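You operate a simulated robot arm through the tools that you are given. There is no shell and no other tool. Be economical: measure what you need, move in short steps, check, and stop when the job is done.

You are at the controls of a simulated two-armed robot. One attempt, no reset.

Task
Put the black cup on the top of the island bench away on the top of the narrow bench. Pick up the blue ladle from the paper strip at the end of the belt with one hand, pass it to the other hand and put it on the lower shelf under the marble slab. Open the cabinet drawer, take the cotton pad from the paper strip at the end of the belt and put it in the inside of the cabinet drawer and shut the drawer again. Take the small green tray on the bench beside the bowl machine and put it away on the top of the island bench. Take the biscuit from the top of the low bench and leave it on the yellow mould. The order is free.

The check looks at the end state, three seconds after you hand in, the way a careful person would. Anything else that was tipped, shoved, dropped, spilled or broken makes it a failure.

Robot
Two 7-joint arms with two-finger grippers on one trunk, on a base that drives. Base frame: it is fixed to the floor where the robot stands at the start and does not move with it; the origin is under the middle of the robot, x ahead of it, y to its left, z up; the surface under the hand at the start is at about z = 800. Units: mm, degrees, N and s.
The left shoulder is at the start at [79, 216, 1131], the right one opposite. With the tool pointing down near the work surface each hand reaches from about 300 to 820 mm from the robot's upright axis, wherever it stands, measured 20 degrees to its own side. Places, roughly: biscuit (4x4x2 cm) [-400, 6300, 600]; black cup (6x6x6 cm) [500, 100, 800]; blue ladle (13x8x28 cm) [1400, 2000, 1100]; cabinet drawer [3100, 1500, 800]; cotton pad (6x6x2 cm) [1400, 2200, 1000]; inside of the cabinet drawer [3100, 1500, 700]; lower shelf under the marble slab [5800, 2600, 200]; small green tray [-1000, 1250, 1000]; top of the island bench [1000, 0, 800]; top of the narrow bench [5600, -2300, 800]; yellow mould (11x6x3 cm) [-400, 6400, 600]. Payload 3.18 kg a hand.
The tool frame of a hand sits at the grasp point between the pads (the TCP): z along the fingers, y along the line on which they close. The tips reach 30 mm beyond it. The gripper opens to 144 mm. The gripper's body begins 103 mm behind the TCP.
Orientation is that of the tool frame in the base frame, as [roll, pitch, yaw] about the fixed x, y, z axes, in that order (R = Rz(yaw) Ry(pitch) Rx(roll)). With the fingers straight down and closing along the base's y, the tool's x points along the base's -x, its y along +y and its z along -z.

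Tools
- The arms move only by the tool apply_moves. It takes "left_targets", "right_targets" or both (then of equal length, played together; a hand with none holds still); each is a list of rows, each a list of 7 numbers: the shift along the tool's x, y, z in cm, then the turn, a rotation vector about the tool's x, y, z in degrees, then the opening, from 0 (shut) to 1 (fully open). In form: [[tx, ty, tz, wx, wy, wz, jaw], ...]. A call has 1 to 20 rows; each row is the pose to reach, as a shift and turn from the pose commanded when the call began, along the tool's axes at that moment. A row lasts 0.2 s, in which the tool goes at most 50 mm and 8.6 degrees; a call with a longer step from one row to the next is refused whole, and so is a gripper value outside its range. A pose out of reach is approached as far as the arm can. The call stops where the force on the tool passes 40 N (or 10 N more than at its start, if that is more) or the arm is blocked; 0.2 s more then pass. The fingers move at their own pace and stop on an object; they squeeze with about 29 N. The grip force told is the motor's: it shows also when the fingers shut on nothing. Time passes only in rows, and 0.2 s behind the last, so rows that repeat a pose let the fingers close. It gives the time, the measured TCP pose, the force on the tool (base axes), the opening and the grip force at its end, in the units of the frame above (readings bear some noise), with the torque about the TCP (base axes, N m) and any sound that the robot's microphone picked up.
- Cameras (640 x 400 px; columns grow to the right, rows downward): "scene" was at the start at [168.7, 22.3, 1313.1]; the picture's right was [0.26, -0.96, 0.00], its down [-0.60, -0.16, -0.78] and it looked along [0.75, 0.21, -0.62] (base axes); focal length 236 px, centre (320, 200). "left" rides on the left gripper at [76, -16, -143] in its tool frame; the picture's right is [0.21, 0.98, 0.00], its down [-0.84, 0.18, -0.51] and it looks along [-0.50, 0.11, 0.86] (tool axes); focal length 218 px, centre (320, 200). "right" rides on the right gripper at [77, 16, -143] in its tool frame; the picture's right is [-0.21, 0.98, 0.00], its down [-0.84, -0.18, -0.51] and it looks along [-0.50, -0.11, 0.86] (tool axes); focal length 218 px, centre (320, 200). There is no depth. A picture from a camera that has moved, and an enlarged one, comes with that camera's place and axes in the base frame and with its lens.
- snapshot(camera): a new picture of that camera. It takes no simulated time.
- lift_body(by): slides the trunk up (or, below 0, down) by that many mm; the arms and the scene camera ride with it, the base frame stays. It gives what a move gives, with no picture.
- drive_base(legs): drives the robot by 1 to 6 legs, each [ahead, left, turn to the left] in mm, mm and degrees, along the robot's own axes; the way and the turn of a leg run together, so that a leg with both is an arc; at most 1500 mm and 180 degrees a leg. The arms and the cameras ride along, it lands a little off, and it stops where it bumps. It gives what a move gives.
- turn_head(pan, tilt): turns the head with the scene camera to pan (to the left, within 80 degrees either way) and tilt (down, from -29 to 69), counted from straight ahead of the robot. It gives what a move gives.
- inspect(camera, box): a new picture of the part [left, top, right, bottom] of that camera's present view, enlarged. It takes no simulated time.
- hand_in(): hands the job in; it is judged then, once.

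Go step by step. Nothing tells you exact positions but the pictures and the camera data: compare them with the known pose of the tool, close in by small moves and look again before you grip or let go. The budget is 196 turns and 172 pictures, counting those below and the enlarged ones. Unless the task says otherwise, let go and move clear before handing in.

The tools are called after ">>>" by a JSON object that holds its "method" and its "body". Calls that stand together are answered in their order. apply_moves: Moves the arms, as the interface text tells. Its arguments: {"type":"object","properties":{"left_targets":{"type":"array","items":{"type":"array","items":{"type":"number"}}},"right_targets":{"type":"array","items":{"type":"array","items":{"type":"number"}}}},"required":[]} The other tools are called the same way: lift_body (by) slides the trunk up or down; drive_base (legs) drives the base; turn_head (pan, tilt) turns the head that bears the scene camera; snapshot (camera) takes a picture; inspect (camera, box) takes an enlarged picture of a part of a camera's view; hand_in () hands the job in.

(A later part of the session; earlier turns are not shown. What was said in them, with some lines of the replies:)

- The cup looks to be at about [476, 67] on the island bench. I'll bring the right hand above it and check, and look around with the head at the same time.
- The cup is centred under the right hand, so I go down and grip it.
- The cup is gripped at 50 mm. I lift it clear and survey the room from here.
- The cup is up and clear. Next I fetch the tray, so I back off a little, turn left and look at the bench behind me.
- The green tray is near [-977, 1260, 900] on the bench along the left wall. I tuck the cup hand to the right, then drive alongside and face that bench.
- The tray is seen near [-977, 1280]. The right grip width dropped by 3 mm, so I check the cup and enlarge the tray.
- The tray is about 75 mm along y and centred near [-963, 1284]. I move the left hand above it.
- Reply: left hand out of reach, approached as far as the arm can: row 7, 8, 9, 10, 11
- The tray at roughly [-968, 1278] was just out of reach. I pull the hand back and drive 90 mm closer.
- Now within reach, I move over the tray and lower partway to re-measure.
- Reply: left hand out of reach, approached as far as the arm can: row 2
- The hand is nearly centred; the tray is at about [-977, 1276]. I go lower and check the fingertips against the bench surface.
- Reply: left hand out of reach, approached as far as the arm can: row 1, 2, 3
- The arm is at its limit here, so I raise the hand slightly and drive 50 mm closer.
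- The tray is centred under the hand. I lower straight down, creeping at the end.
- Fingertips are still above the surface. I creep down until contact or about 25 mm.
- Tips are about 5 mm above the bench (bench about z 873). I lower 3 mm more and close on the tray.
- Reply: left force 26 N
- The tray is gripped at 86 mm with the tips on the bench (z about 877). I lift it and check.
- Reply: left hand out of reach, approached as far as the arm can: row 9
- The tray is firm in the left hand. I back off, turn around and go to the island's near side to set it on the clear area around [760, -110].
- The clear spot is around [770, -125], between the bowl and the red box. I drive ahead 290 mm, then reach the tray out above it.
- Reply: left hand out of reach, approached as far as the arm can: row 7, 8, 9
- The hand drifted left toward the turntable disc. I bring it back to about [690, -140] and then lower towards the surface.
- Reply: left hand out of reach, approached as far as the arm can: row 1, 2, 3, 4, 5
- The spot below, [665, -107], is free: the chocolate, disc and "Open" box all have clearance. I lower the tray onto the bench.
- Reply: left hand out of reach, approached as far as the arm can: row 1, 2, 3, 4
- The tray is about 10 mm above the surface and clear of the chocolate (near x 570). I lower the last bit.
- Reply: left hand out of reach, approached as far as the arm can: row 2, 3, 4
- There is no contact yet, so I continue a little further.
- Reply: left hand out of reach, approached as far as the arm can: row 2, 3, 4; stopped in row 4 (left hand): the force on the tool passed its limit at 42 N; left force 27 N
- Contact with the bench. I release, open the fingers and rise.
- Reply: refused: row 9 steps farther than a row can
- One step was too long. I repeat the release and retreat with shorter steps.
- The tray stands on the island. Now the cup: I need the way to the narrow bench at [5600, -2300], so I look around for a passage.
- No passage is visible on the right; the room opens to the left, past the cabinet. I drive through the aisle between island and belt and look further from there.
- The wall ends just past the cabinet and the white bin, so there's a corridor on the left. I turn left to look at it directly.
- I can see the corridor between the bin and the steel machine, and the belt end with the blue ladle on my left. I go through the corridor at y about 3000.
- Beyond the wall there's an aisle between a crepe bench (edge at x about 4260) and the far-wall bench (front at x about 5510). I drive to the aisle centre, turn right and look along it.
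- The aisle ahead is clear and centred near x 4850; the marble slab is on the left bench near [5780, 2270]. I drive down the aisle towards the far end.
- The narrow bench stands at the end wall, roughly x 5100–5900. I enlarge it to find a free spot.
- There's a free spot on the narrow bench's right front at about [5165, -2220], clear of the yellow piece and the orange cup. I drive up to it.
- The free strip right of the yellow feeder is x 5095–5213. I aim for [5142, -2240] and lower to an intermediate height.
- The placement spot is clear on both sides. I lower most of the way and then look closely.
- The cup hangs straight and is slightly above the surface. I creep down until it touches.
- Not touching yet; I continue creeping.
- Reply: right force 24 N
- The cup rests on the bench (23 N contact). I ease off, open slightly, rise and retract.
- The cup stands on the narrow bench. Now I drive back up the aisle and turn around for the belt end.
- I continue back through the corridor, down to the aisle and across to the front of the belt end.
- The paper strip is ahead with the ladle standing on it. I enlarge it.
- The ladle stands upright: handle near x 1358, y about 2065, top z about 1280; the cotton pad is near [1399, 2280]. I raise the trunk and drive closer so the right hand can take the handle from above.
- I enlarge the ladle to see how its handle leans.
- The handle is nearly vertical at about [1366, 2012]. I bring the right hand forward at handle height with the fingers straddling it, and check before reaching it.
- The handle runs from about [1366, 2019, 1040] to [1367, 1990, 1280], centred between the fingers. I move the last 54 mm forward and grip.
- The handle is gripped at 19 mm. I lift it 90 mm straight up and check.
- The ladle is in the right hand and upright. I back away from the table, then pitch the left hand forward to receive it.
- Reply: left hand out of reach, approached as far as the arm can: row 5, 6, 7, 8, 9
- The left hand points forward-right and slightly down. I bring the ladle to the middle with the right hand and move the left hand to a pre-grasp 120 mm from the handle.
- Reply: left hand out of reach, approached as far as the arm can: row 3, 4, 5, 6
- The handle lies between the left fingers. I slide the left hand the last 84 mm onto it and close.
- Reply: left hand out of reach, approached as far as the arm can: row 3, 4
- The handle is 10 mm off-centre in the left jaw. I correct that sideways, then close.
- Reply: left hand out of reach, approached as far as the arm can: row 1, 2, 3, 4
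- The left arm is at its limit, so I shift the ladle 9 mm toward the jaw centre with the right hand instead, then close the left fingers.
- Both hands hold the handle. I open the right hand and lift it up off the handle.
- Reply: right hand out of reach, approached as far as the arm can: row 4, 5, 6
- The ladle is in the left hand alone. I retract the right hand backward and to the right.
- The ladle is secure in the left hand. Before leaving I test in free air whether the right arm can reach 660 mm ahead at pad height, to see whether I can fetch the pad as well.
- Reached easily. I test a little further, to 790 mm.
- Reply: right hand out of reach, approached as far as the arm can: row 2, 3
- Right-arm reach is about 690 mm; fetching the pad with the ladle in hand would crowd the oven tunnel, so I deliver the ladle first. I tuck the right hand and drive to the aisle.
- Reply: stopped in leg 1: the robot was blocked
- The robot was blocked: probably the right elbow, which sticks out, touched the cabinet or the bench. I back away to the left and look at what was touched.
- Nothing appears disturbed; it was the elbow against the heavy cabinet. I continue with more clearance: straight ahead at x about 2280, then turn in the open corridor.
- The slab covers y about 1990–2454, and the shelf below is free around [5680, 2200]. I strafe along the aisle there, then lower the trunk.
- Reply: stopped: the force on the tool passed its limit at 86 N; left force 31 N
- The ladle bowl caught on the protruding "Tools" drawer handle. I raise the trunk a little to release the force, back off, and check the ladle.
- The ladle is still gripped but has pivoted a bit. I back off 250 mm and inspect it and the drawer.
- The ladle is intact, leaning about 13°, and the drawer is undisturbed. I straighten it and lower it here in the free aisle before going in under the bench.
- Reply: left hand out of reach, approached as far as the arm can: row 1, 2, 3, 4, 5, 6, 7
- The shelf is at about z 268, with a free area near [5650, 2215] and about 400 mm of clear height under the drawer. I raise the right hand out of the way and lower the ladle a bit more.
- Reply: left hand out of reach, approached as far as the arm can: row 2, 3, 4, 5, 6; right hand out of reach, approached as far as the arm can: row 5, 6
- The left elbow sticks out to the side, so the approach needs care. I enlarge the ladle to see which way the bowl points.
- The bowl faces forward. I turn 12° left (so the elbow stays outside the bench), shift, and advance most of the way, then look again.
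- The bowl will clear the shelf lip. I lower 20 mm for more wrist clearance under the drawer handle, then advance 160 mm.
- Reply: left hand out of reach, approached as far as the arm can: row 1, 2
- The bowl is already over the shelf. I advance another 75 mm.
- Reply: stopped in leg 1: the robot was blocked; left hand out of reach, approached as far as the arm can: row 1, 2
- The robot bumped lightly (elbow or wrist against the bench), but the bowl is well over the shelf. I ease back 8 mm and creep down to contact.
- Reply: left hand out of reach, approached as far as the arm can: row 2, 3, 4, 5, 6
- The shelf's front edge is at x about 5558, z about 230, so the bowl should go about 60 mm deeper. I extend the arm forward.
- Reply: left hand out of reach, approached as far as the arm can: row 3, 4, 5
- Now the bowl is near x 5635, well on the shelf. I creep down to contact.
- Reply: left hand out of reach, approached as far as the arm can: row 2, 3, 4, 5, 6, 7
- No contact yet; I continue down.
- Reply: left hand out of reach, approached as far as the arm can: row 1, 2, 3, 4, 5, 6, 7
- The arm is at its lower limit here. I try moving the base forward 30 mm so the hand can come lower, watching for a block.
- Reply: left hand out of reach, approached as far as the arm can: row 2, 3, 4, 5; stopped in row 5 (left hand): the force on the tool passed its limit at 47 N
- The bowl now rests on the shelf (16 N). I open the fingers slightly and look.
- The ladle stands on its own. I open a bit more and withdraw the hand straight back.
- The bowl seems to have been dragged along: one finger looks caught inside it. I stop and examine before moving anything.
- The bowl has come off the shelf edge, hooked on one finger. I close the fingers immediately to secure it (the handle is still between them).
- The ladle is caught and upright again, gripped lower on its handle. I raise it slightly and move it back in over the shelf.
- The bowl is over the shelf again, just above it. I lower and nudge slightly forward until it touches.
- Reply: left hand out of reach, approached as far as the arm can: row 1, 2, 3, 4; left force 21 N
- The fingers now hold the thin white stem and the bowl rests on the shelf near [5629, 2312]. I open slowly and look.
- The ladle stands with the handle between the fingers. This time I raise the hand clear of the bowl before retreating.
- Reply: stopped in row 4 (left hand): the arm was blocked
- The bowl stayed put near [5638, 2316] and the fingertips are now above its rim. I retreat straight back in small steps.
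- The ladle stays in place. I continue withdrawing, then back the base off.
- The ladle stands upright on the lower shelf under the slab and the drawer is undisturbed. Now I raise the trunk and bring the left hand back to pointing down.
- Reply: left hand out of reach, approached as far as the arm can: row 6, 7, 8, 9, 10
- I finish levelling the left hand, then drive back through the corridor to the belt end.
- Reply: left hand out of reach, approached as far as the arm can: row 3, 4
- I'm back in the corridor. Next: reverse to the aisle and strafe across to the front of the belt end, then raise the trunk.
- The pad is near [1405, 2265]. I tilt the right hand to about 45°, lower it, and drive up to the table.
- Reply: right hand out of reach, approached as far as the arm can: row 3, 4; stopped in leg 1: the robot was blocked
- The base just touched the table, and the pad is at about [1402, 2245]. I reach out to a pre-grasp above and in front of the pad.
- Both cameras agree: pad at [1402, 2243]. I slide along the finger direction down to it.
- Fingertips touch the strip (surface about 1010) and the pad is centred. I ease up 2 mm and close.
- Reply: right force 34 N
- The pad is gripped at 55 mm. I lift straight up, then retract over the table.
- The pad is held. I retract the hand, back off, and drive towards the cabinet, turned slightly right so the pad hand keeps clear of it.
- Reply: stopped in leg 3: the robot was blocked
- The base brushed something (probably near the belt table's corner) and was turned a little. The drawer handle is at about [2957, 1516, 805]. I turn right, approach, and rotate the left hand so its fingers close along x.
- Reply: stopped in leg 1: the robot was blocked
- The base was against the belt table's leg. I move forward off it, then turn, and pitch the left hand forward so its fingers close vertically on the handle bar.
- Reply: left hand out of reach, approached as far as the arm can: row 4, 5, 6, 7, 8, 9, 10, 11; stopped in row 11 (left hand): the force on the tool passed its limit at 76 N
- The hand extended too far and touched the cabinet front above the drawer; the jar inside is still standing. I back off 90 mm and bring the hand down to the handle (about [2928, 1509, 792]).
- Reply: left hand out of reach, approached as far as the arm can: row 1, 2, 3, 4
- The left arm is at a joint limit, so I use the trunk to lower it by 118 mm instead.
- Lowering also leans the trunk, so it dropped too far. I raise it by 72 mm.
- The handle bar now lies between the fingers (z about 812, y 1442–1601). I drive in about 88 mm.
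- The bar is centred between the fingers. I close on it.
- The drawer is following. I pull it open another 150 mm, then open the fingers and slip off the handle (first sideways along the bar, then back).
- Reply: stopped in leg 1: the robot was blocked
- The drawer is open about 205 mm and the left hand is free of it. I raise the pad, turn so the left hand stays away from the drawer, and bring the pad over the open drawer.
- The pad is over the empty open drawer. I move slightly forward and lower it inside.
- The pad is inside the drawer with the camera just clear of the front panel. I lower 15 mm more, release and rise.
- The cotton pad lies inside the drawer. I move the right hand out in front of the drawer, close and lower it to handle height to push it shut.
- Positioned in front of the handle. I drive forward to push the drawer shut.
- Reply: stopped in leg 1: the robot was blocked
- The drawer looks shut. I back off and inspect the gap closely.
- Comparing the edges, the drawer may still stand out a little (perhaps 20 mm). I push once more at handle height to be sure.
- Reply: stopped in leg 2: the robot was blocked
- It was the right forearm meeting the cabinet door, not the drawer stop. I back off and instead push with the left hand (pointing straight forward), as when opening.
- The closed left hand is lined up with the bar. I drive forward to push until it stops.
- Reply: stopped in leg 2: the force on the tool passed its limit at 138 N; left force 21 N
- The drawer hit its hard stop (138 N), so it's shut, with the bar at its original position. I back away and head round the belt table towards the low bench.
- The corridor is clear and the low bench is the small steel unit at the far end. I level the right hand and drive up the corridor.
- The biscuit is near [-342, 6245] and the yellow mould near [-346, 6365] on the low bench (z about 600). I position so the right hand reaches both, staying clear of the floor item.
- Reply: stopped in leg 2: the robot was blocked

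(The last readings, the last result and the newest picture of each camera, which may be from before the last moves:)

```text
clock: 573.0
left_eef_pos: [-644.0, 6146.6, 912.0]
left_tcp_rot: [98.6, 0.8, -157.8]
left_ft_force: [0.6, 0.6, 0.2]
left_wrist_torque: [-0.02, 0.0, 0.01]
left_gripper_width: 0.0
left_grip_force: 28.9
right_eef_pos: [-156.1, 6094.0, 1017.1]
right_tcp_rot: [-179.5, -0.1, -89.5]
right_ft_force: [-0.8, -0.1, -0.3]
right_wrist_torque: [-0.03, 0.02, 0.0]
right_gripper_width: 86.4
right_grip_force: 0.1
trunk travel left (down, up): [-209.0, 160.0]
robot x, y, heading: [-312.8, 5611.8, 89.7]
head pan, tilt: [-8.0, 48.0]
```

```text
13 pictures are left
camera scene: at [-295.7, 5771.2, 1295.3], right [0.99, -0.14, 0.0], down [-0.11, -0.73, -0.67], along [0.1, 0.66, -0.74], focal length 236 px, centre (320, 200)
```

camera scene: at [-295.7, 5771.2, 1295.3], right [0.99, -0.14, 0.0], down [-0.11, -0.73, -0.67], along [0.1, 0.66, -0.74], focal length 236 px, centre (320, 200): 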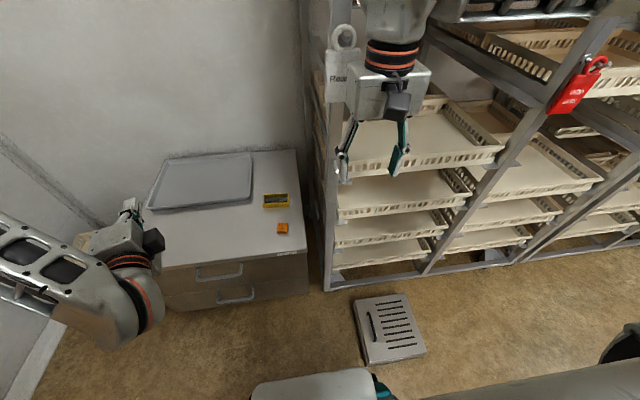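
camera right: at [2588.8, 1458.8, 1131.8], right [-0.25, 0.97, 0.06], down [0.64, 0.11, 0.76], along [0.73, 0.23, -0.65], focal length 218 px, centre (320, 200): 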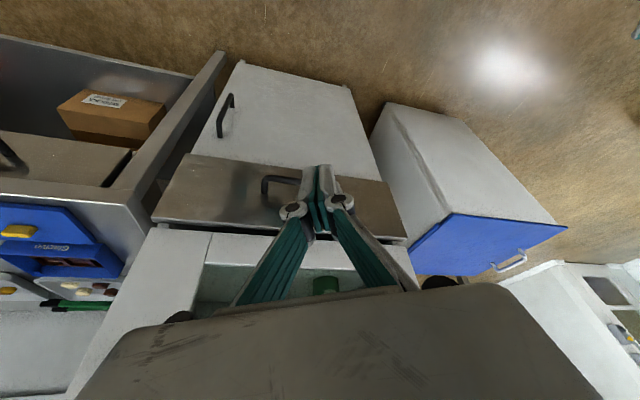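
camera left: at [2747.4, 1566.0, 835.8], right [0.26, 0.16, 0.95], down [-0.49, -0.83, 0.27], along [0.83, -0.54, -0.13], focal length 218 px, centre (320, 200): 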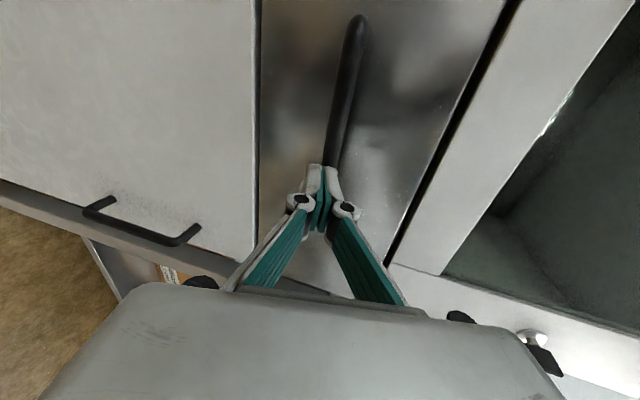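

The base corner touched the small floor item; it doesn't appear moved. I back up, shift left to clear it, then go forward again.

>>> {"method": "drive_base", "body": {"legs": [[-50, 0, 0], [0, 115, 0], [175, 0, 0]]}}

>>> {"method": "apply_moves", "body": {"right_targets": [[-1, 2, 4, 0, 0, 0, 0.6], [-2, 4, 8, 0, 0, 0, 0.6], [-3, 6, 12, 0, 0, 0, 0.6], [-3, 6, 16, 0, 0, 0, 0.6], [-3, 6, 20, 0, 0, 0, 0.6]]}}

>>> {"method": "snapshot", "body": {"camera": "scene"}}

>>> {"method": "snapshot", "body": {"camera": "right"}}

```text
clock: 576.1
left_eef_pos: [-756.2, 6217.4, 912.8]
left_tcp_rot: [98.6, 0.7, -157.9]
left_ft_force: [0.8, -0.2, 0.6]
left_wrist_torque: [-0.02, 0.0, -0.02]
left_gripper_width: 0.0
left_grip_force: 28.8
right_eef_pos: [-271.5, 6159.3, 1015.6]
right_tcp_rot: [-179.5, -0.9, -89.6]
right_ft_force: [0.7, -0.5, 0.0]
right_wrist_torque: [0.0, 0.03, -0.01]
right_gripper_width: 86.3
right_grip_force: 0.0
trunk travel left (down, up): [-209.0, 160.0]
robot x, y, heading: [-421.3, 5675.0, 89.4]
head pan, tilt: [-8.0, 48.0]
stopped in leg 3: the force on the tool passed its limit at 72 N (the readings are from after the stop); the commanded pose is now the measured one
```

```text
clock: 577.3
left_eef_pos: [-758.5, 6207.9, 916.4]
left_tcp_rot: [98.1, 1.1, -157.9]
left_ft_force: [-0.5, 0.1, 0.1]
left_wrist_torque: [0.0, -0.03, 0.03]
left_gripper_width: 0.0
left_grip_force: 28.9
right_eef_pos: [-333.4, 6174.9, 822.0]
right_tcp_rot: [-179.5, -0.2, -88.8]
right_ft_force: [0.6, 0.0, 0.1]
right_wrist_torque: [0.04, 0.03, 0.0]
right_gripper_width: 86.2
right_grip_force: 0.0
trunk travel left (down, up): [-209.0, 160.0]
robot x, y, heading: [-423.8, 5678.0, 89.6]
head pan, tilt: [-8.0, 48.0]
```

```text
12 pictures are left
camera scene: at [-411.7, 5829.1, 1296.0], right [0.99, -0.15, 0.0], down [-0.11, -0.73, -0.68], along [0.1, 0.67, -0.74], focal length 236 px, centre (320, 200)
```

scene: 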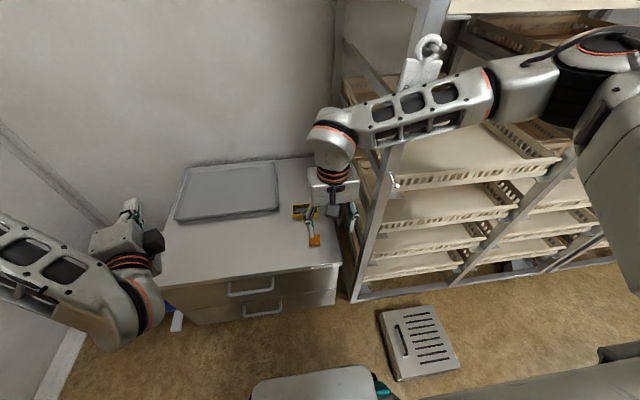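

```text
11 pictures are left
camera right: at [-349.5, 6097.7, 965.8], right [-0.98, 0.19, -0.01], down [0.16, 0.85, 0.51], along [0.1, 0.5, -0.86], focal length 218 px, centre (320, 200)
```

right: 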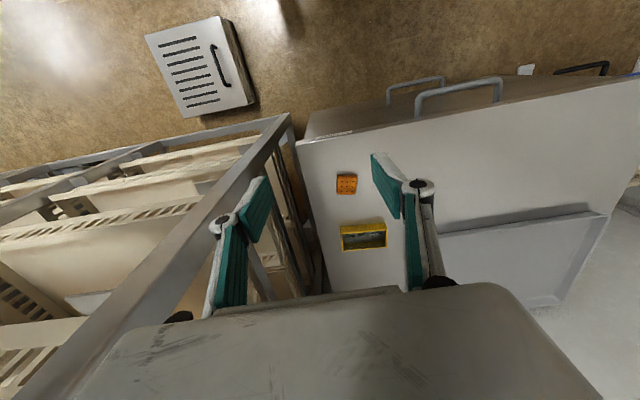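

Biscuit at about [-363, 6272], mould at about [-381, 6391]. I move the right hand above the biscuit and lower partway.

>>> {"method": "apply_moves", "body": {"right_targets": [[-3, 1, 0, 0, 0, 0, 0.5], [-6.3, 2, 1, 0, 0, 0, 0.45], [-9.7, 3, 2, 0, 0, 0, 0.45], [-9.7, 3, 6, 0, 0, 0, 0.45], [-9.7, 3, 10, 0, 0, 0, 0.45], [-9.7, 3, 13.5, 0, 0, 0, 0.45]]}}

>>> {"method": "snapshot", "body": {"camera": "right"}}

```text
clock: 578.9
left_eef_pos: [-759.1, 6185.3, 928.0]
left_tcp_rot: [96.9, 1.8, -158.1]
left_ft_force: [-0.8, 0.2, -0.3]
left_wrist_torque: [-0.04, 0.01, -0.07]
left_gripper_width: 0.0
left_grip_force: 29.2
right_eef_pos: [-388.3, 6250.6, 719.5]
right_tcp_rot: [180.0, 2.5, -86.7]
right_ft_force: [0.5, 0.3, -0.5]
right_wrist_torque: [-0.07, 0.07, 0.0]
right_gripper_width: 64.7
right_grip_force: 0.0
trunk travel left (down, up): [-209.0, 160.0]
robot x, y, heading: [-421.7, 5663.0, 89.4]
head pan, tilt: [-8.0, 48.0]
stopped in row 6 (right hand): the arm was blocked; the commanded pose is now the measured one
```

```text
10 pictures are left
camera right: at [-399.6, 6166.4, 859.2], right [-0.99, 0.15, 0.01], down [0.13, 0.83, 0.54], along [0.07, 0.54, -0.84], focal length 218 px, centre (320, 200)
```

right: 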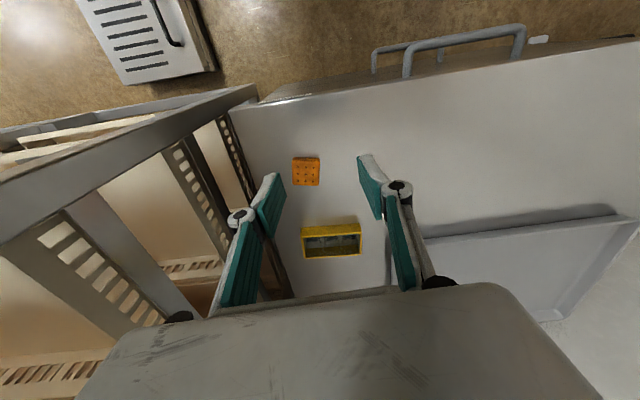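

The right forearm is meeting the rack. I lift and retract, then take a new stance further left and turned right, so the elbow stays away from the rack.

>>> {"method": "apply_moves", "body": {"right_targets": [[0.5, 0, -3, 0, 0, 0, 0.45], [3, 0, -6.5, 0, 0, 0, 0.45], [6.5, 0, -9.5, 0, 0, 0, 0.45], [10, 0, -12, 0, 0, 0, 0.45]]}}

>>> {"method": "drive_base", "body": {"legs": [[-60, 0, 0], [0, 0, -17.4], [0, 224, 0], [80, 0, 0]]}}

>>> {"method": "snapshot", "body": {"camera": "right"}}

```text
clock: 579.7
left_eef_pos: [-761.6, 6206.8, 915.3]
left_tcp_rot: [98.2, 0.9, -157.6]
left_ft_force: [-1.1, -0.6, -0.4]
left_wrist_torque: [0.02, 0.0, -0.08]
left_gripper_width: 0.0
left_grip_force: 29.0
right_eef_pos: [-382.2, 6165.0, 742.1]
right_tcp_rot: [-179.8, -5.3, -85.5]
right_ft_force: [0.1, 0.6, 0.5]
right_wrist_torque: [-0.01, -0.04, -0.02]
right_gripper_width: 64.9
right_grip_force: 0.1
trunk travel left (down, up): [-209.0, 160.0]
robot x, y, heading: [-425.1, 5671.3, 89.8]
head pan, tilt: [-8.0, 48.0]
stopped in row 4 (right hand): the force on the tool passed its limit at 52 N (the readings are from after the stop); the commanded pose is now the measured one
```

```text
clock: 584.5
left_eef_pos: [-771.1, 6371.5, 912.1]
left_tcp_rot: [98.5, 0.7, -175.1]
left_ft_force: [0.5, 0.1, 0.5]
left_wrist_torque: [0.0, -0.03, -0.02]
left_gripper_width: 0.0
left_grip_force: 29.0
right_eef_pos: [-420.9, 6223.2, 743.9]
right_tcp_rot: [-179.9, -4.8, -103.6]
right_ft_force: [-0.7, 0.2, -0.5]
right_wrist_torque: [-0.02, 0.0, 0.01]
right_gripper_width: 64.5
right_grip_force: 0.1
trunk travel left (down, up): [-209.0, 160.0]
robot x, y, heading: [-614.4, 5753.8, 72.2]
head pan, tilt: [-8.0, 48.0]
```

```text
9 pictures are left
camera right: at [-451.0, 6164.5, 893.8], right [-0.9, 0.43, -0.02], down [0.38, 0.82, 0.43], along [0.2, 0.38, -0.9], focal length 218 px, centre (320, 200)
```

right: 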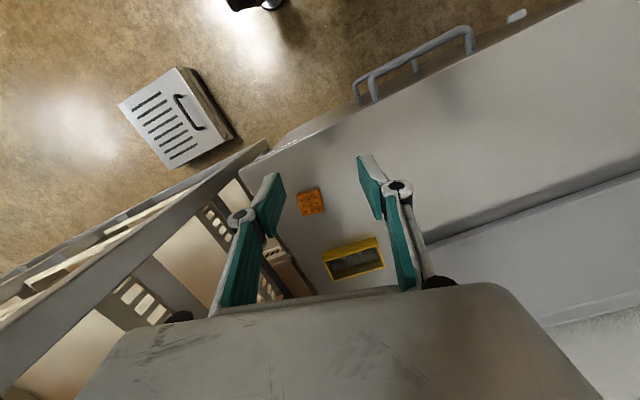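

The hand is free here and the biscuit is well placed ahead. I level and align the hand with the biscuit and move above it.

>>> {"method": "apply_moves", "body": {"right_targets": [[-2, -1.2, 0, 0, -1.6, -5.2, 0.45], [-4.1, -2.5, 0, 0, -3.2, -10.4, 0.45], [-6.2, -3.8, 1, 0, -4.8, -15.6, 0.45], [-6.2, -3.8, 4.5, 0, -4.8, -15.6, 0.45]]}}

>>> {"method": "snapshot", "body": {"camera": "right"}}

```text
clock: 585.5
left_eef_pos: [-773.8, 6367.9, 915.6]
left_tcp_rot: [98.2, 0.9, -175.3]
left_ft_force: [-0.1, 0.4, -0.1]
left_wrist_torque: [0.04, -0.02, -0.02]
left_gripper_width: 0.0
left_grip_force: 29.4
right_eef_pos: [-370.3, 6267.9, 700.4]
right_tcp_rot: [179.7, 0.5, -88.0]
right_ft_force: [0.7, -0.1, -0.3]
right_wrist_torque: [-0.01, 0.0, 0.05]
right_gripper_width: 64.7
right_grip_force: 0.0
trunk travel left (down, up): [-209.0, 160.0]
robot x, y, heading: [-613.6, 5754.2, 72.3]
head pan, tilt: [-8.0, 48.0]
```

```text
8 pictures are left
camera right: at [-383.6, 6188.9, 842.5], right [-0.98, 0.18, 0.01], down [0.15, 0.84, 0.51], along [0.08, 0.51, -0.86], focal length 218 px, centre (320, 200)
```

right: 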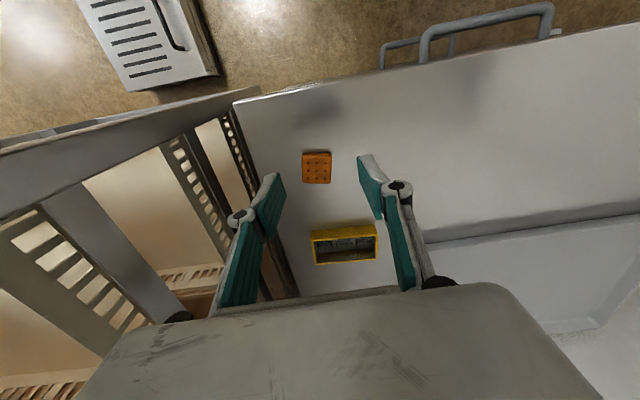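

By triangulation the biscuit is lower than assumed: about [-362, 6300, 567], so the bench top is about z 557; the mould is at about [-383, 6430]. I lower over the biscuit.

>>> {"method": "apply_moves", "body": {"right_targets": [[-1.6, -0.4, 2, 0, 0, 0, 0.45], [-3.2, -0.8, 4, 0, 0, 0, 0.45], [-3.2, -0.8, 7, 0, 0, 0, 0.45], [-3.2, -0.8, 9.2, 0, 0, 0, 0.45], [-3.2, -0.8, 9.8, 0, 0, 0, 0.45]]}}

>>> {"method": "snapshot", "body": {"camera": "right"}}

```text
clock: 586.7
left_eef_pos: [-775.6, 6368.2, 914.3]
left_tcp_rot: [98.3, 1.0, -175.3]
left_ft_force: [0.4, -0.6, -0.3]
left_wrist_torque: [0.02, 0.03, 0.03]
left_gripper_width: 0.2
left_grip_force: 28.8
right_eef_pos: [-367.4, 6301.1, 599.3]
right_tcp_rot: [179.6, 0.3, -87.9]
right_ft_force: [-0.2, 0.6, 0.9]
right_wrist_torque: [-0.02, 0.02, 0.01]
right_gripper_width: 64.8
right_grip_force: 0.0
trunk travel left (down, up): [-209.0, 160.0]
robot x, y, heading: [-615.6, 5753.7, 72.0]
head pan, tilt: [-8.0, 48.0]
```

```text
7 pictures are left
camera right: at [-379.2, 6222.7, 743.1], right [-0.98, 0.17, 0.01], down [0.15, 0.85, 0.51], along [0.08, 0.5, -0.86], focal length 218 px, centre (320, 200)
```

right: 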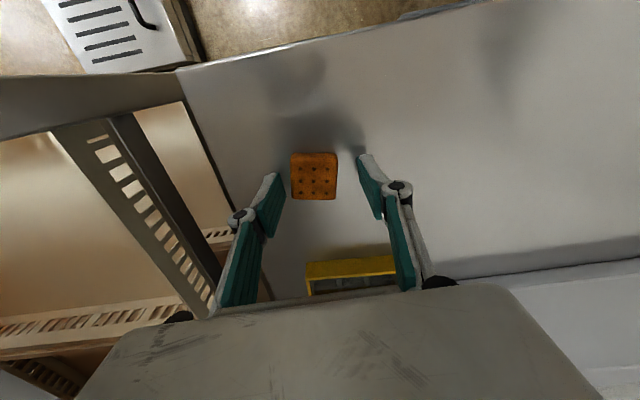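

The biscuit is centred at [-362, 6299]. I lower the last few millimetres and close gently.

>>> {"method": "apply_moves", "body": {"right_targets": [[0, -0.4, 0.4, 0, 0, 0, 0.45], [0, -0.4, 0.8, 0, 0, 0, 0.45], [0, -0.4, 0.8, 0, 0, 0, 0.36], [0, -0.4, 0.8, 0, 0, 0, 0.28], [0, -0.4, 0.8, 0, 0, 0, 0.2], [0, -0.4, 0.8, 0, 0, 0, 0.2]]}}

```text
clock: 588.1
left_eef_pos: [-778.1, 6369.4, 913.9]
left_tcp_rot: [98.3, 1.2, -175.2]
left_ft_force: [0.2, 0.7, -0.3]
left_wrist_torque: [0.0, 0.01, 0.01]
left_gripper_width: 0.0
left_grip_force: 29.2
right_eef_pos: [-363.9, 6306.7, 597.1]
right_tcp_rot: [-180.0, 0.7, -87.8]
right_ft_force: [-0.8, 0.4, 4.7]
right_wrist_torque: [0.04, 0.02, 0.01]
right_gripper_width: 38.7
right_grip_force: 28.9
trunk travel left (down, up): [-209.0, 160.0]
robot x, y, heading: [-614.4, 5753.6, 72.4]
head pan, tilt: [-8.0, 48.0]
```

The biscuit is gripped (39 mm). I lift it, drive 70 mm closer, and look at the mould from above.

>>> {"method": "apply_moves", "body": {"right_targets": [[0, 0, -1, 0, 0, 0, 0.2], [0, 0, -4, 0, 0, 0, 0.2], [0, 0, -8, 0, 0, 0, 0.2]]}}

>>> {"method": "drive_base", "body": {"legs": [[62, 20, 0]]}}

>>> {"method": "snapshot", "body": {"camera": "right"}}

```text
clock: 589.1
left_eef_pos: [-771.9, 6365.8, 917.5]
left_tcp_rot: [98.1, 1.1, -175.3]
left_ft_force: [-0.2, 0.1, 0.1]
left_wrist_torque: [0.02, -0.01, -0.01]
left_gripper_width: 0.0
left_grip_force: 28.9
right_eef_pos: [-373.1, 6280.4, 657.1]
right_tcp_rot: [179.0, -1.6, -86.9]
right_ft_force: [-0.9, -0.3, -0.3]
right_wrist_torque: [0.0, 0.03, 0.04]
right_gripper_width: 38.4
right_grip_force: 29.0
trunk travel left (down, up): [-209.0, 160.0]
robot x, y, heading: [-612.9, 5750.3, 71.9]
head pan, tilt: [-8.0, 48.0]
stopped in row 3 (right hand): the arm was blocked; the commanded pose is now the measured one
```

```text
clock: 589.8
left_eef_pos: [-771.9, 6368.0, 916.0]
left_tcp_rot: [98.1, 1.0, -175.5]
left_ft_force: [-0.6, 0.1, 0.1]
left_wrist_torque: [-0.01, 0.0, 0.0]
left_gripper_width: 0.0
left_grip_force: 29.2
right_eef_pos: [-376.5, 6280.1, 658.6]
right_tcp_rot: [178.9, -1.7, -86.9]
right_ft_force: [0.1, 0.2, 0.2]
right_wrist_torque: [0.0, 0.01, 0.0]
right_gripper_width: 38.4
right_grip_force: 28.8
trunk travel left (down, up): [-209.0, 160.0]
robot x, y, heading: [-619.4, 5753.5, 72.1]
head pan, tilt: [-8.0, 48.0]
stopped in leg 1: the robot was blocked; the commanded pose is now the measured one
```

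```text
6 pictures are left
camera right: at [-384.0, 6205.3, 803.9], right [-0.99, 0.15, 0.01], down [0.14, 0.87, 0.48], along [0.06, 0.48, -0.88], focal length 218 px, centre (320, 200)
```

right: 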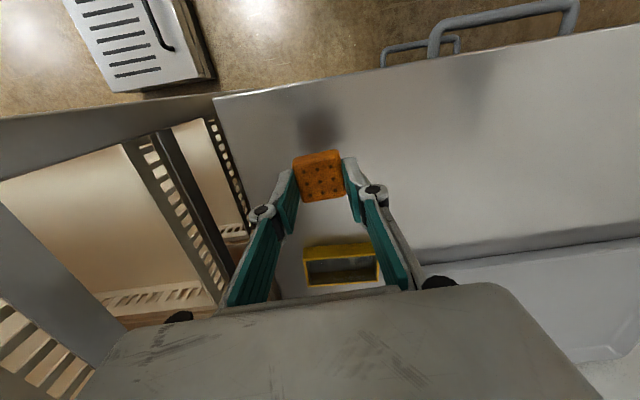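

Something is blocking the right arm or the base. I look at the right elbow side.

>>> {"method": "turn_head", "body": {"pan": -30, "tilt": 35}}

>>> {"method": "snapshot", "body": {"camera": "scene"}}

```text
clock: 590.7
left_eef_pos: [-773.7, 6368.0, 917.0]
left_tcp_rot: [98.2, 0.9, -175.4]
left_ft_force: [0.7, 0.3, -0.3]
left_wrist_torque: [-0.01, 0.01, 0.01]
left_gripper_width: 0.0
left_grip_force: 28.9
right_eef_pos: [-374.3, 6279.9, 657.1]
right_tcp_rot: [179.0, -1.7, -86.9]
right_ft_force: [-0.3, 0.3, 0.1]
right_wrist_torque: [-0.01, 0.01, -0.01]
right_gripper_width: 38.7
right_grip_force: 28.8
trunk travel left (down, up): [-209.0, 160.0]
robot x, y, heading: [-615.7, 5753.6, 71.7]
head pan, tilt: [-30.0, 35.0]
```

```text
5 pictures are left
camera scene: at [-526.2, 5889.8, 1315.8], right [0.67, -0.74, 0.0], down [-0.42, -0.38, -0.82], along [0.61, 0.55, -0.57], focal length 236 px, centre (320, 200)
```

scene: 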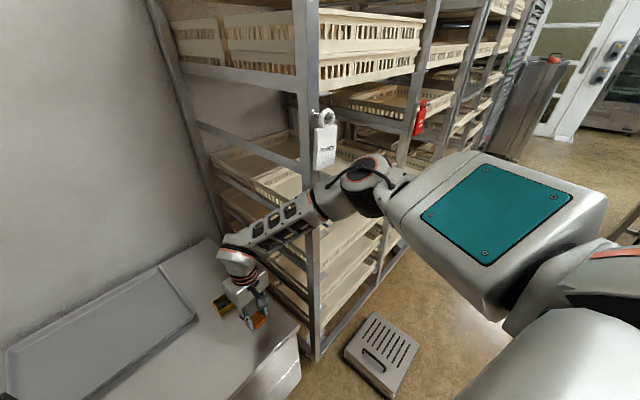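

The right forearm is close to the rack post, so I can't carry the biscuit further with the hand vertical. I'll set it back down and regrip it with the hand tilted forward, as I did for the pad.

>>> {"method": "apply_moves", "body": {"right_targets": [[0, 0, 2.5, 0, 0, 0, 0.2], [0, 0, 4.8, 0, 0, 0, 0.2], [0, 0, 5.4, 0, 0, 0, 0.2], [0, 0, 5.8, 0, 0, 0, 0.2], [0, 0, 5.8, 0, 0, 0, 0.3], [0, 0, 5.8, 0, 0, 0, 0.45], [0, 0, 4.5, 0, 0, 0, 0.45], [0, 0, 1.5, 0, 0, 0, 0.45], [2, 0, 0, 0, 0, 0, 0.45]]}}

```text
clock: 592.7
left_eef_pos: [-773.5, 6372.3, 912.6]
left_tcp_rot: [98.4, 0.7, -175.4]
left_ft_force: [0.3, -0.4, -0.4]
left_wrist_torque: [-0.02, 0.01, -0.03]
left_gripper_width: 0.2
left_grip_force: 28.9
right_eef_pos: [-374.1, 6258.9, 654.2]
right_tcp_rot: [178.8, -2.1, -86.9]
right_ft_force: [-0.5, 0.0, -0.1]
right_wrist_torque: [-0.03, 0.04, 0.03]
right_gripper_width: 64.7
right_grip_force: 0.0
trunk travel left (down, up): [-209.0, 160.0]
robot x, y, heading: [-615.9, 5755.9, 72.2]
head pan, tilt: [-30.0, 35.0]
```

Now I tilt the hand forward about 38° behind the biscuit and check.

>>> {"method": "apply_moves", "body": {"right_targets": [[1, 0, 0, 0, -7.6, 0, 0.45], [2, 0, 0, 0, -15.2, 0, 0.45], [3, 0, 0, 0, -22.8, 0, 0.45], [4, 0, 0.3, 0, -30.4, 0, 0.45], [4, 0, 0.6, 0, -38, 0, 0.45]]}}

>>> {"method": "snapshot", "body": {"camera": "right"}}

```text
clock: 593.9
left_eef_pos: [-770.6, 6373.4, 911.4]
left_tcp_rot: [98.6, 0.7, -175.4]
left_ft_force: [-0.3, 0.0, 0.9]
left_wrist_torque: [-0.02, 0.02, 0.03]
left_gripper_width: 0.1
left_grip_force: 29.5
right_eef_pos: [-365.7, 6223.6, 651.2]
right_tcp_rot: [178.6, 28.2, -87.7]
right_ft_force: [1.0, -0.4, -0.5]
right_wrist_torque: [0.04, 0.02, -0.01]
right_gripper_width: 64.6
right_grip_force: 0.1
right hand out of reach, approached as far as the arm can: row 4, 5
trunk travel left (down, up): [-209.0, 160.0]
robot x, y, heading: [-613.9, 5755.1, 71.8]
head pan, tilt: [-30.0, 35.0]
```

```text
4 pictures are left
camera right: at [-372.1, 6087.3, 742.6], right [-0.98, 0.13, 0.12], down [0.17, 0.51, 0.84], along [0.05, 0.85, -0.53], focal length 218 px, centre (320, 200)
```

right: 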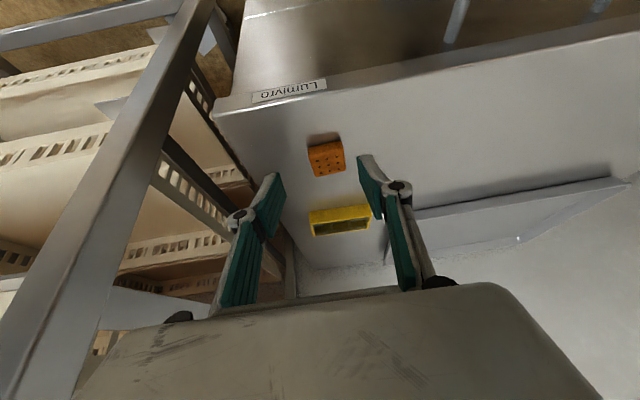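

The tilt is about 28° and the biscuit is at about [-374, 6275], the mould at about [-382, 6424]. I lower onto the biscuit and grip it.

>>> {"method": "apply_moves", "body": {"right_targets": [[-0.3, 0.3, 2.2, 0, 0, 0, 0.45], [-0.6, 0.5, 4.2, 0, 0, 0, 0.45], [-0.9, 0.65, 5.6, 0, 0, 0, 0.45], [-1, 0.65, 6.3, 0, 0, 0, 0.45], [-1, 0.65, 6.3, 0, 0, 0, 0.35], [-1, 0.65, 6.3, 0, 0, 0, 0.25], [-1, 0.65, 6.3, 0, 0, 0, 0.2], [-1, 0.65, 6.3, 0, 0, 0, 0.2]]}}

```text
clock: 595.7
left_eef_pos: [-771.7, 6373.5, 912.6]
left_tcp_rot: [98.6, 0.7, -175.4]
left_ft_force: [0.1, 0.3, -0.7]
left_wrist_torque: [0.0, 0.02, 0.0]
left_gripper_width: 0.1
left_grip_force: 28.9
right_eef_pos: [-376.5, 6262.3, 601.3]
right_tcp_rot: [178.6, 28.1, -87.6]
right_ft_force: [-0.2, 0.2, 0.4]
right_wrist_torque: [0.02, -0.02, 0.04]
right_gripper_width: 38.7
right_grip_force: 28.6
trunk travel left (down, up): [-209.0, 160.0]
robot x, y, heading: [-616.2, 5756.7, 71.7]
head pan, tilt: [-30.0, 35.0]
```

Gripped flat with the tilted hand. I lift 50 mm and move forward over the mould.

>>> {"method": "apply_moves", "body": {"right_targets": [[-1.2, 0, -2.2, 0, 0, 0, 0.2], [-2.4, 0, -4.4, 0, 0, 0, 0.2], [-5.6, 0, -2.7, 0, 0, 0, 0.2], [-8.9, 0, -0.9, 0, 0, 0, 0.2], [-12.2, 0.1, 0.8, 0, 0, 0, 0.2], [-15.5, 0.1, 2.6, 0, 0, 0, 0.2]]}}

>>> {"method": "snapshot", "body": {"camera": "right"}}

```text
clock: 597.1
left_eef_pos: [-769.7, 6369.8, 914.7]
left_tcp_rot: [98.3, 0.8, -175.6]
left_ft_force: [-0.2, 0.7, 0.4]
left_wrist_torque: [0.05, -0.01, -0.04]
left_gripper_width: 0.0
left_grip_force: 28.7
right_eef_pos: [-383.1, 6408.0, 653.1]
right_tcp_rot: [178.7, 28.2, -87.6]
right_ft_force: [-0.1, 1.7, 0.2]
right_wrist_torque: [-0.14, -0.09, -0.05]
right_gripper_width: 38.7
right_grip_force: 29.1
trunk travel left (down, up): [-209.0, 160.0]
robot x, y, heading: [-616.3, 5751.2, 71.6]
head pan, tilt: [-30.0, 35.0]
```

```text
3 pictures are left
camera right: at [-389.3, 6270.8, 744.0], right [-0.98, 0.13, 0.12], down [0.17, 0.51, 0.84], along [0.05, 0.85, -0.53], focal length 218 px, centre (320, 200)
```

right: 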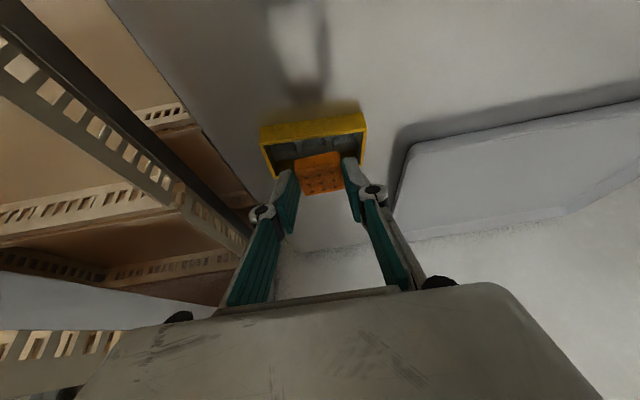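

The biscuit is over the mould's near half; the mould centre is about y 6438. I go 18 mm further and lower to just above its rim.

>>> {"method": "apply_moves", "body": {"right_targets": [[-1.6, 0, 0.8, 0, 0, 0, 0.2], [-1.1, 0, 1.8, 0, 0, 0, 0.2], [-0.64, 0, 2.6, 0, 0, 0, 0.2], [-0.64, 0, 2.6, 0, 0, 0, 0.2]]}}

>>> {"method": "inspect", "body": {"camera": "right", "box": [220, 80, 420, 240]}}

```text
clock: 598.1
left_eef_pos: [-771.3, 6373.7, 911.8]
left_tcp_rot: [98.5, 0.7, -175.5]
left_ft_force: [-0.2, -0.2, 0.2]
left_wrist_torque: [0.0, 0.01, 0.0]
left_gripper_width: 0.0
left_grip_force: 29.0
right_eef_pos: [-383.7, 6429.8, 630.1]
right_tcp_rot: [178.6, 28.2, -87.7]
right_ft_force: [0.2, 0.2, 0.3]
right_wrist_torque: [0.02, -0.04, -0.03]
right_gripper_width: 38.8
right_grip_force: 29.2
trunk travel left (down, up): [-209.0, 160.0]
robot x, y, heading: [-616.2, 5754.4, 71.9]
head pan, tilt: [-30.0, 35.0]
```

```text
2.50 times, centred on (320, 160) of right
camera zoom: at [-391.1, 6292.7, 721.7], right [-0.98, 0.13, 0.12], down [0.17, 0.51, 0.84], along [0.05, 0.85, -0.53], focal length 546 px, centre (320, 300)
```

zoom: 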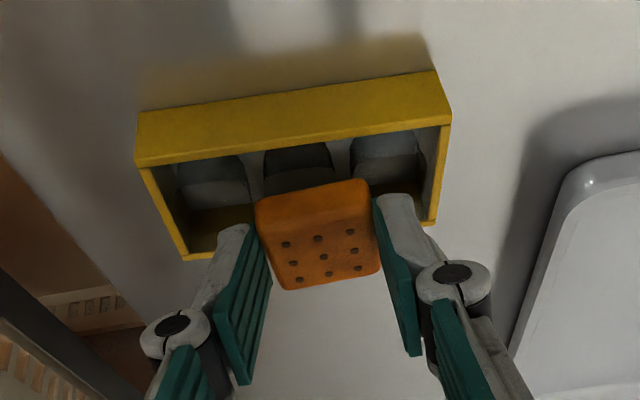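

The biscuit is about 13 mm too far back over the mould. I bring it back, lower slightly and release, then rise.

>>> {"method": "apply_moves", "body": {"right_targets": [[0.6, 0, -0.3, 0, 0, 0, 0.2], [1.14, 0, -0.6, 0, 0, 0, 0.2], [1.3, 0, -0.3, 0, 0, 0, 0.2], [1.4, 0, -0.15, 0, 0, 0, 0.2], [1.4, 0, -0.15, 0, 0, 0, 0.28], [1.4, 0, -0.15, 0, 0, 0, 0.34], [1.4, 0, -0.15, 0, 0, 0, 0.36]]}}

>>> {"method": "inspect", "body": {"camera": "right", "box": [220, 80, 420, 240]}}

```text
clock: 599.7
left_eef_pos: [-770.9, 6374.5, 911.7]
left_tcp_rot: [98.6, 0.7, -175.4]
left_ft_force: [-0.3, 0.0, 0.3]
left_wrist_torque: [0.0, 0.01, -0.01]
left_gripper_width: 0.0
left_grip_force: 28.8
right_eef_pos: [-383.6, 6415.5, 626.8]
right_tcp_rot: [178.7, 28.1, -87.7]
right_ft_force: [0.0, 0.1, 0.1]
right_wrist_torque: [0.03, -0.01, 0.02]
right_gripper_width: 51.6
right_grip_force: 0.1
trunk travel left (down, up): [-209.0, 160.0]
robot x, y, heading: [-614.4, 5753.6, 71.8]
head pan, tilt: [-30.0, 35.0]
```

```text
2.50 times, centred on (320, 160) of right
camera zoom: at [-391.1, 6279.1, 717.1], right [-0.98, 0.13, 0.12], down [0.17, 0.51, 0.84], along [0.05, 0.85, -0.53], focal length 546 px, centre (320, 300)
```

zoom: 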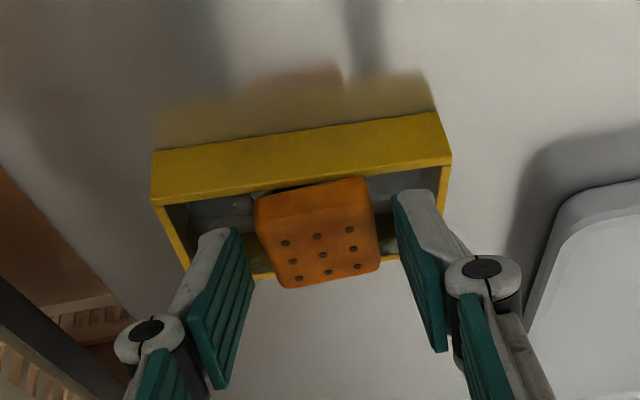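

The biscuit rests on the mould and the fingers are clear at both sides. I rise and withdraw.

>>> {"method": "apply_moves", "body": {"right_targets": [[-0.5, 0, -0.9, 0, 0, 0, 0.37], [-1.4, 0, -2.7, 0, 0, 0, 0.38], [-2.2, 0, -4.2, 0, 0, 0, 0.38], [0.5, 0, -6.5, 0, 0, 0, 0.38], [4, 0, -8.4, 0, 0, 0, 0.38], [7.5, 0, -10.3, 0, 0, 0, 0.38], [11, 0, -12.2, 0, 0, 0, 0.38]]}}

>>> {"method": "drive_base", "body": {"legs": [[-150, 0, 0]]}}

>>> {"method": "snapshot", "body": {"camera": "right"}}

```text
clock: 601.3
left_eef_pos: [-771.1, 6373.1, 912.2]
left_tcp_rot: [98.5, 0.7, -175.4]
left_ft_force: [0.0, 0.3, -0.1]
left_wrist_torque: [-0.02, -0.04, -0.02]
left_gripper_width: 0.0
left_grip_force: 29.1
right_eef_pos: [-375.3, 6261.5, 682.8]
right_tcp_rot: [178.6, 28.2, -87.8]
right_ft_force: [-0.1, 0.8, -0.5]
right_wrist_torque: [0.01, 0.01, 0.0]
right_gripper_width: 54.9
right_grip_force: 0.1
trunk travel left (down, up): [-209.0, 160.0]
robot x, y, heading: [-612.4, 5757.5, 71.9]
head pan, tilt: [-30.0, 35.0]
```

```text
clock: 602.7
left_eef_pos: [-818.0, 6231.7, 913.0]
left_tcp_rot: [98.5, 0.7, -175.2]
left_ft_force: [0.1, 0.9, -0.3]
left_wrist_torque: [0.0, 0.03, 0.0]
left_gripper_width: 0.1
left_grip_force: 29.3
right_eef_pos: [-422.1, 6119.4, 683.1]
right_tcp_rot: [178.5, 28.1, -87.6]
right_ft_force: [-0.1, -0.8, 0.3]
right_wrist_torque: [0.04, -0.04, 0.01]
right_gripper_width: 54.8
right_grip_force: 0.1
trunk travel left (down, up): [-209.0, 160.0]
robot x, y, heading: [-657.3, 5613.2, 71.8]
head pan, tilt: [-30.0, 35.0]
```

```text
0 pictures are left
camera right: at [-428.8, 5983.2, 773.7], right [-0.98, 0.13, 0.12], down [0.17, 0.51, 0.84], along [0.05, 0.85, -0.53], focal length 218 px, centre (320, 200)
```

right: 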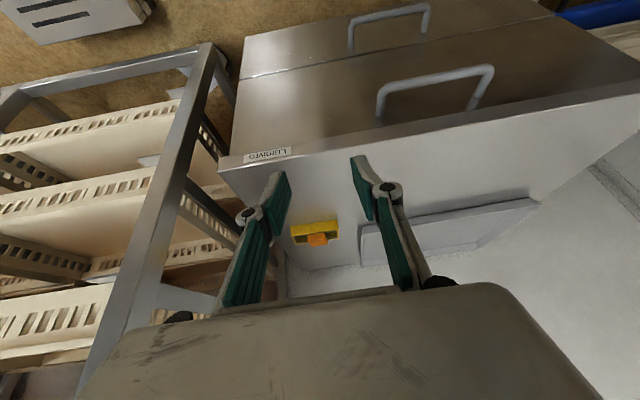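

The biscuit sits on the yellow mould and both hands are clear of everything, so all five tasks are done and I hand in.

>>> {"method": "hand_in", "body": {}}

```text
The job is handed in.
```

I've handed the job in with all five tasks done:
- **Cup:** it stands on the narrow bench.
- **Ladle:** I passed it from the right hand to the left, and it stands on the lower shelf under the marble slab.
- **Cotton pad:** it is in the drawer. I pushed the drawer until it stopped hard, but couldn't see for certain that it's fully flush.
- **Green tray:** it is on the island bench.
- **Biscuit:** it rests on the yellow mould.

There were several bumps along the way. The robot touched the cabinet, the belt table, the "Tools" drawer handle, a floor item, and probably the crate rack. I also dragged the ladle off the shelf edge once while letting go, caught it and set it back. I saw nothing knocked over, but I didn't check the belt table closely again.
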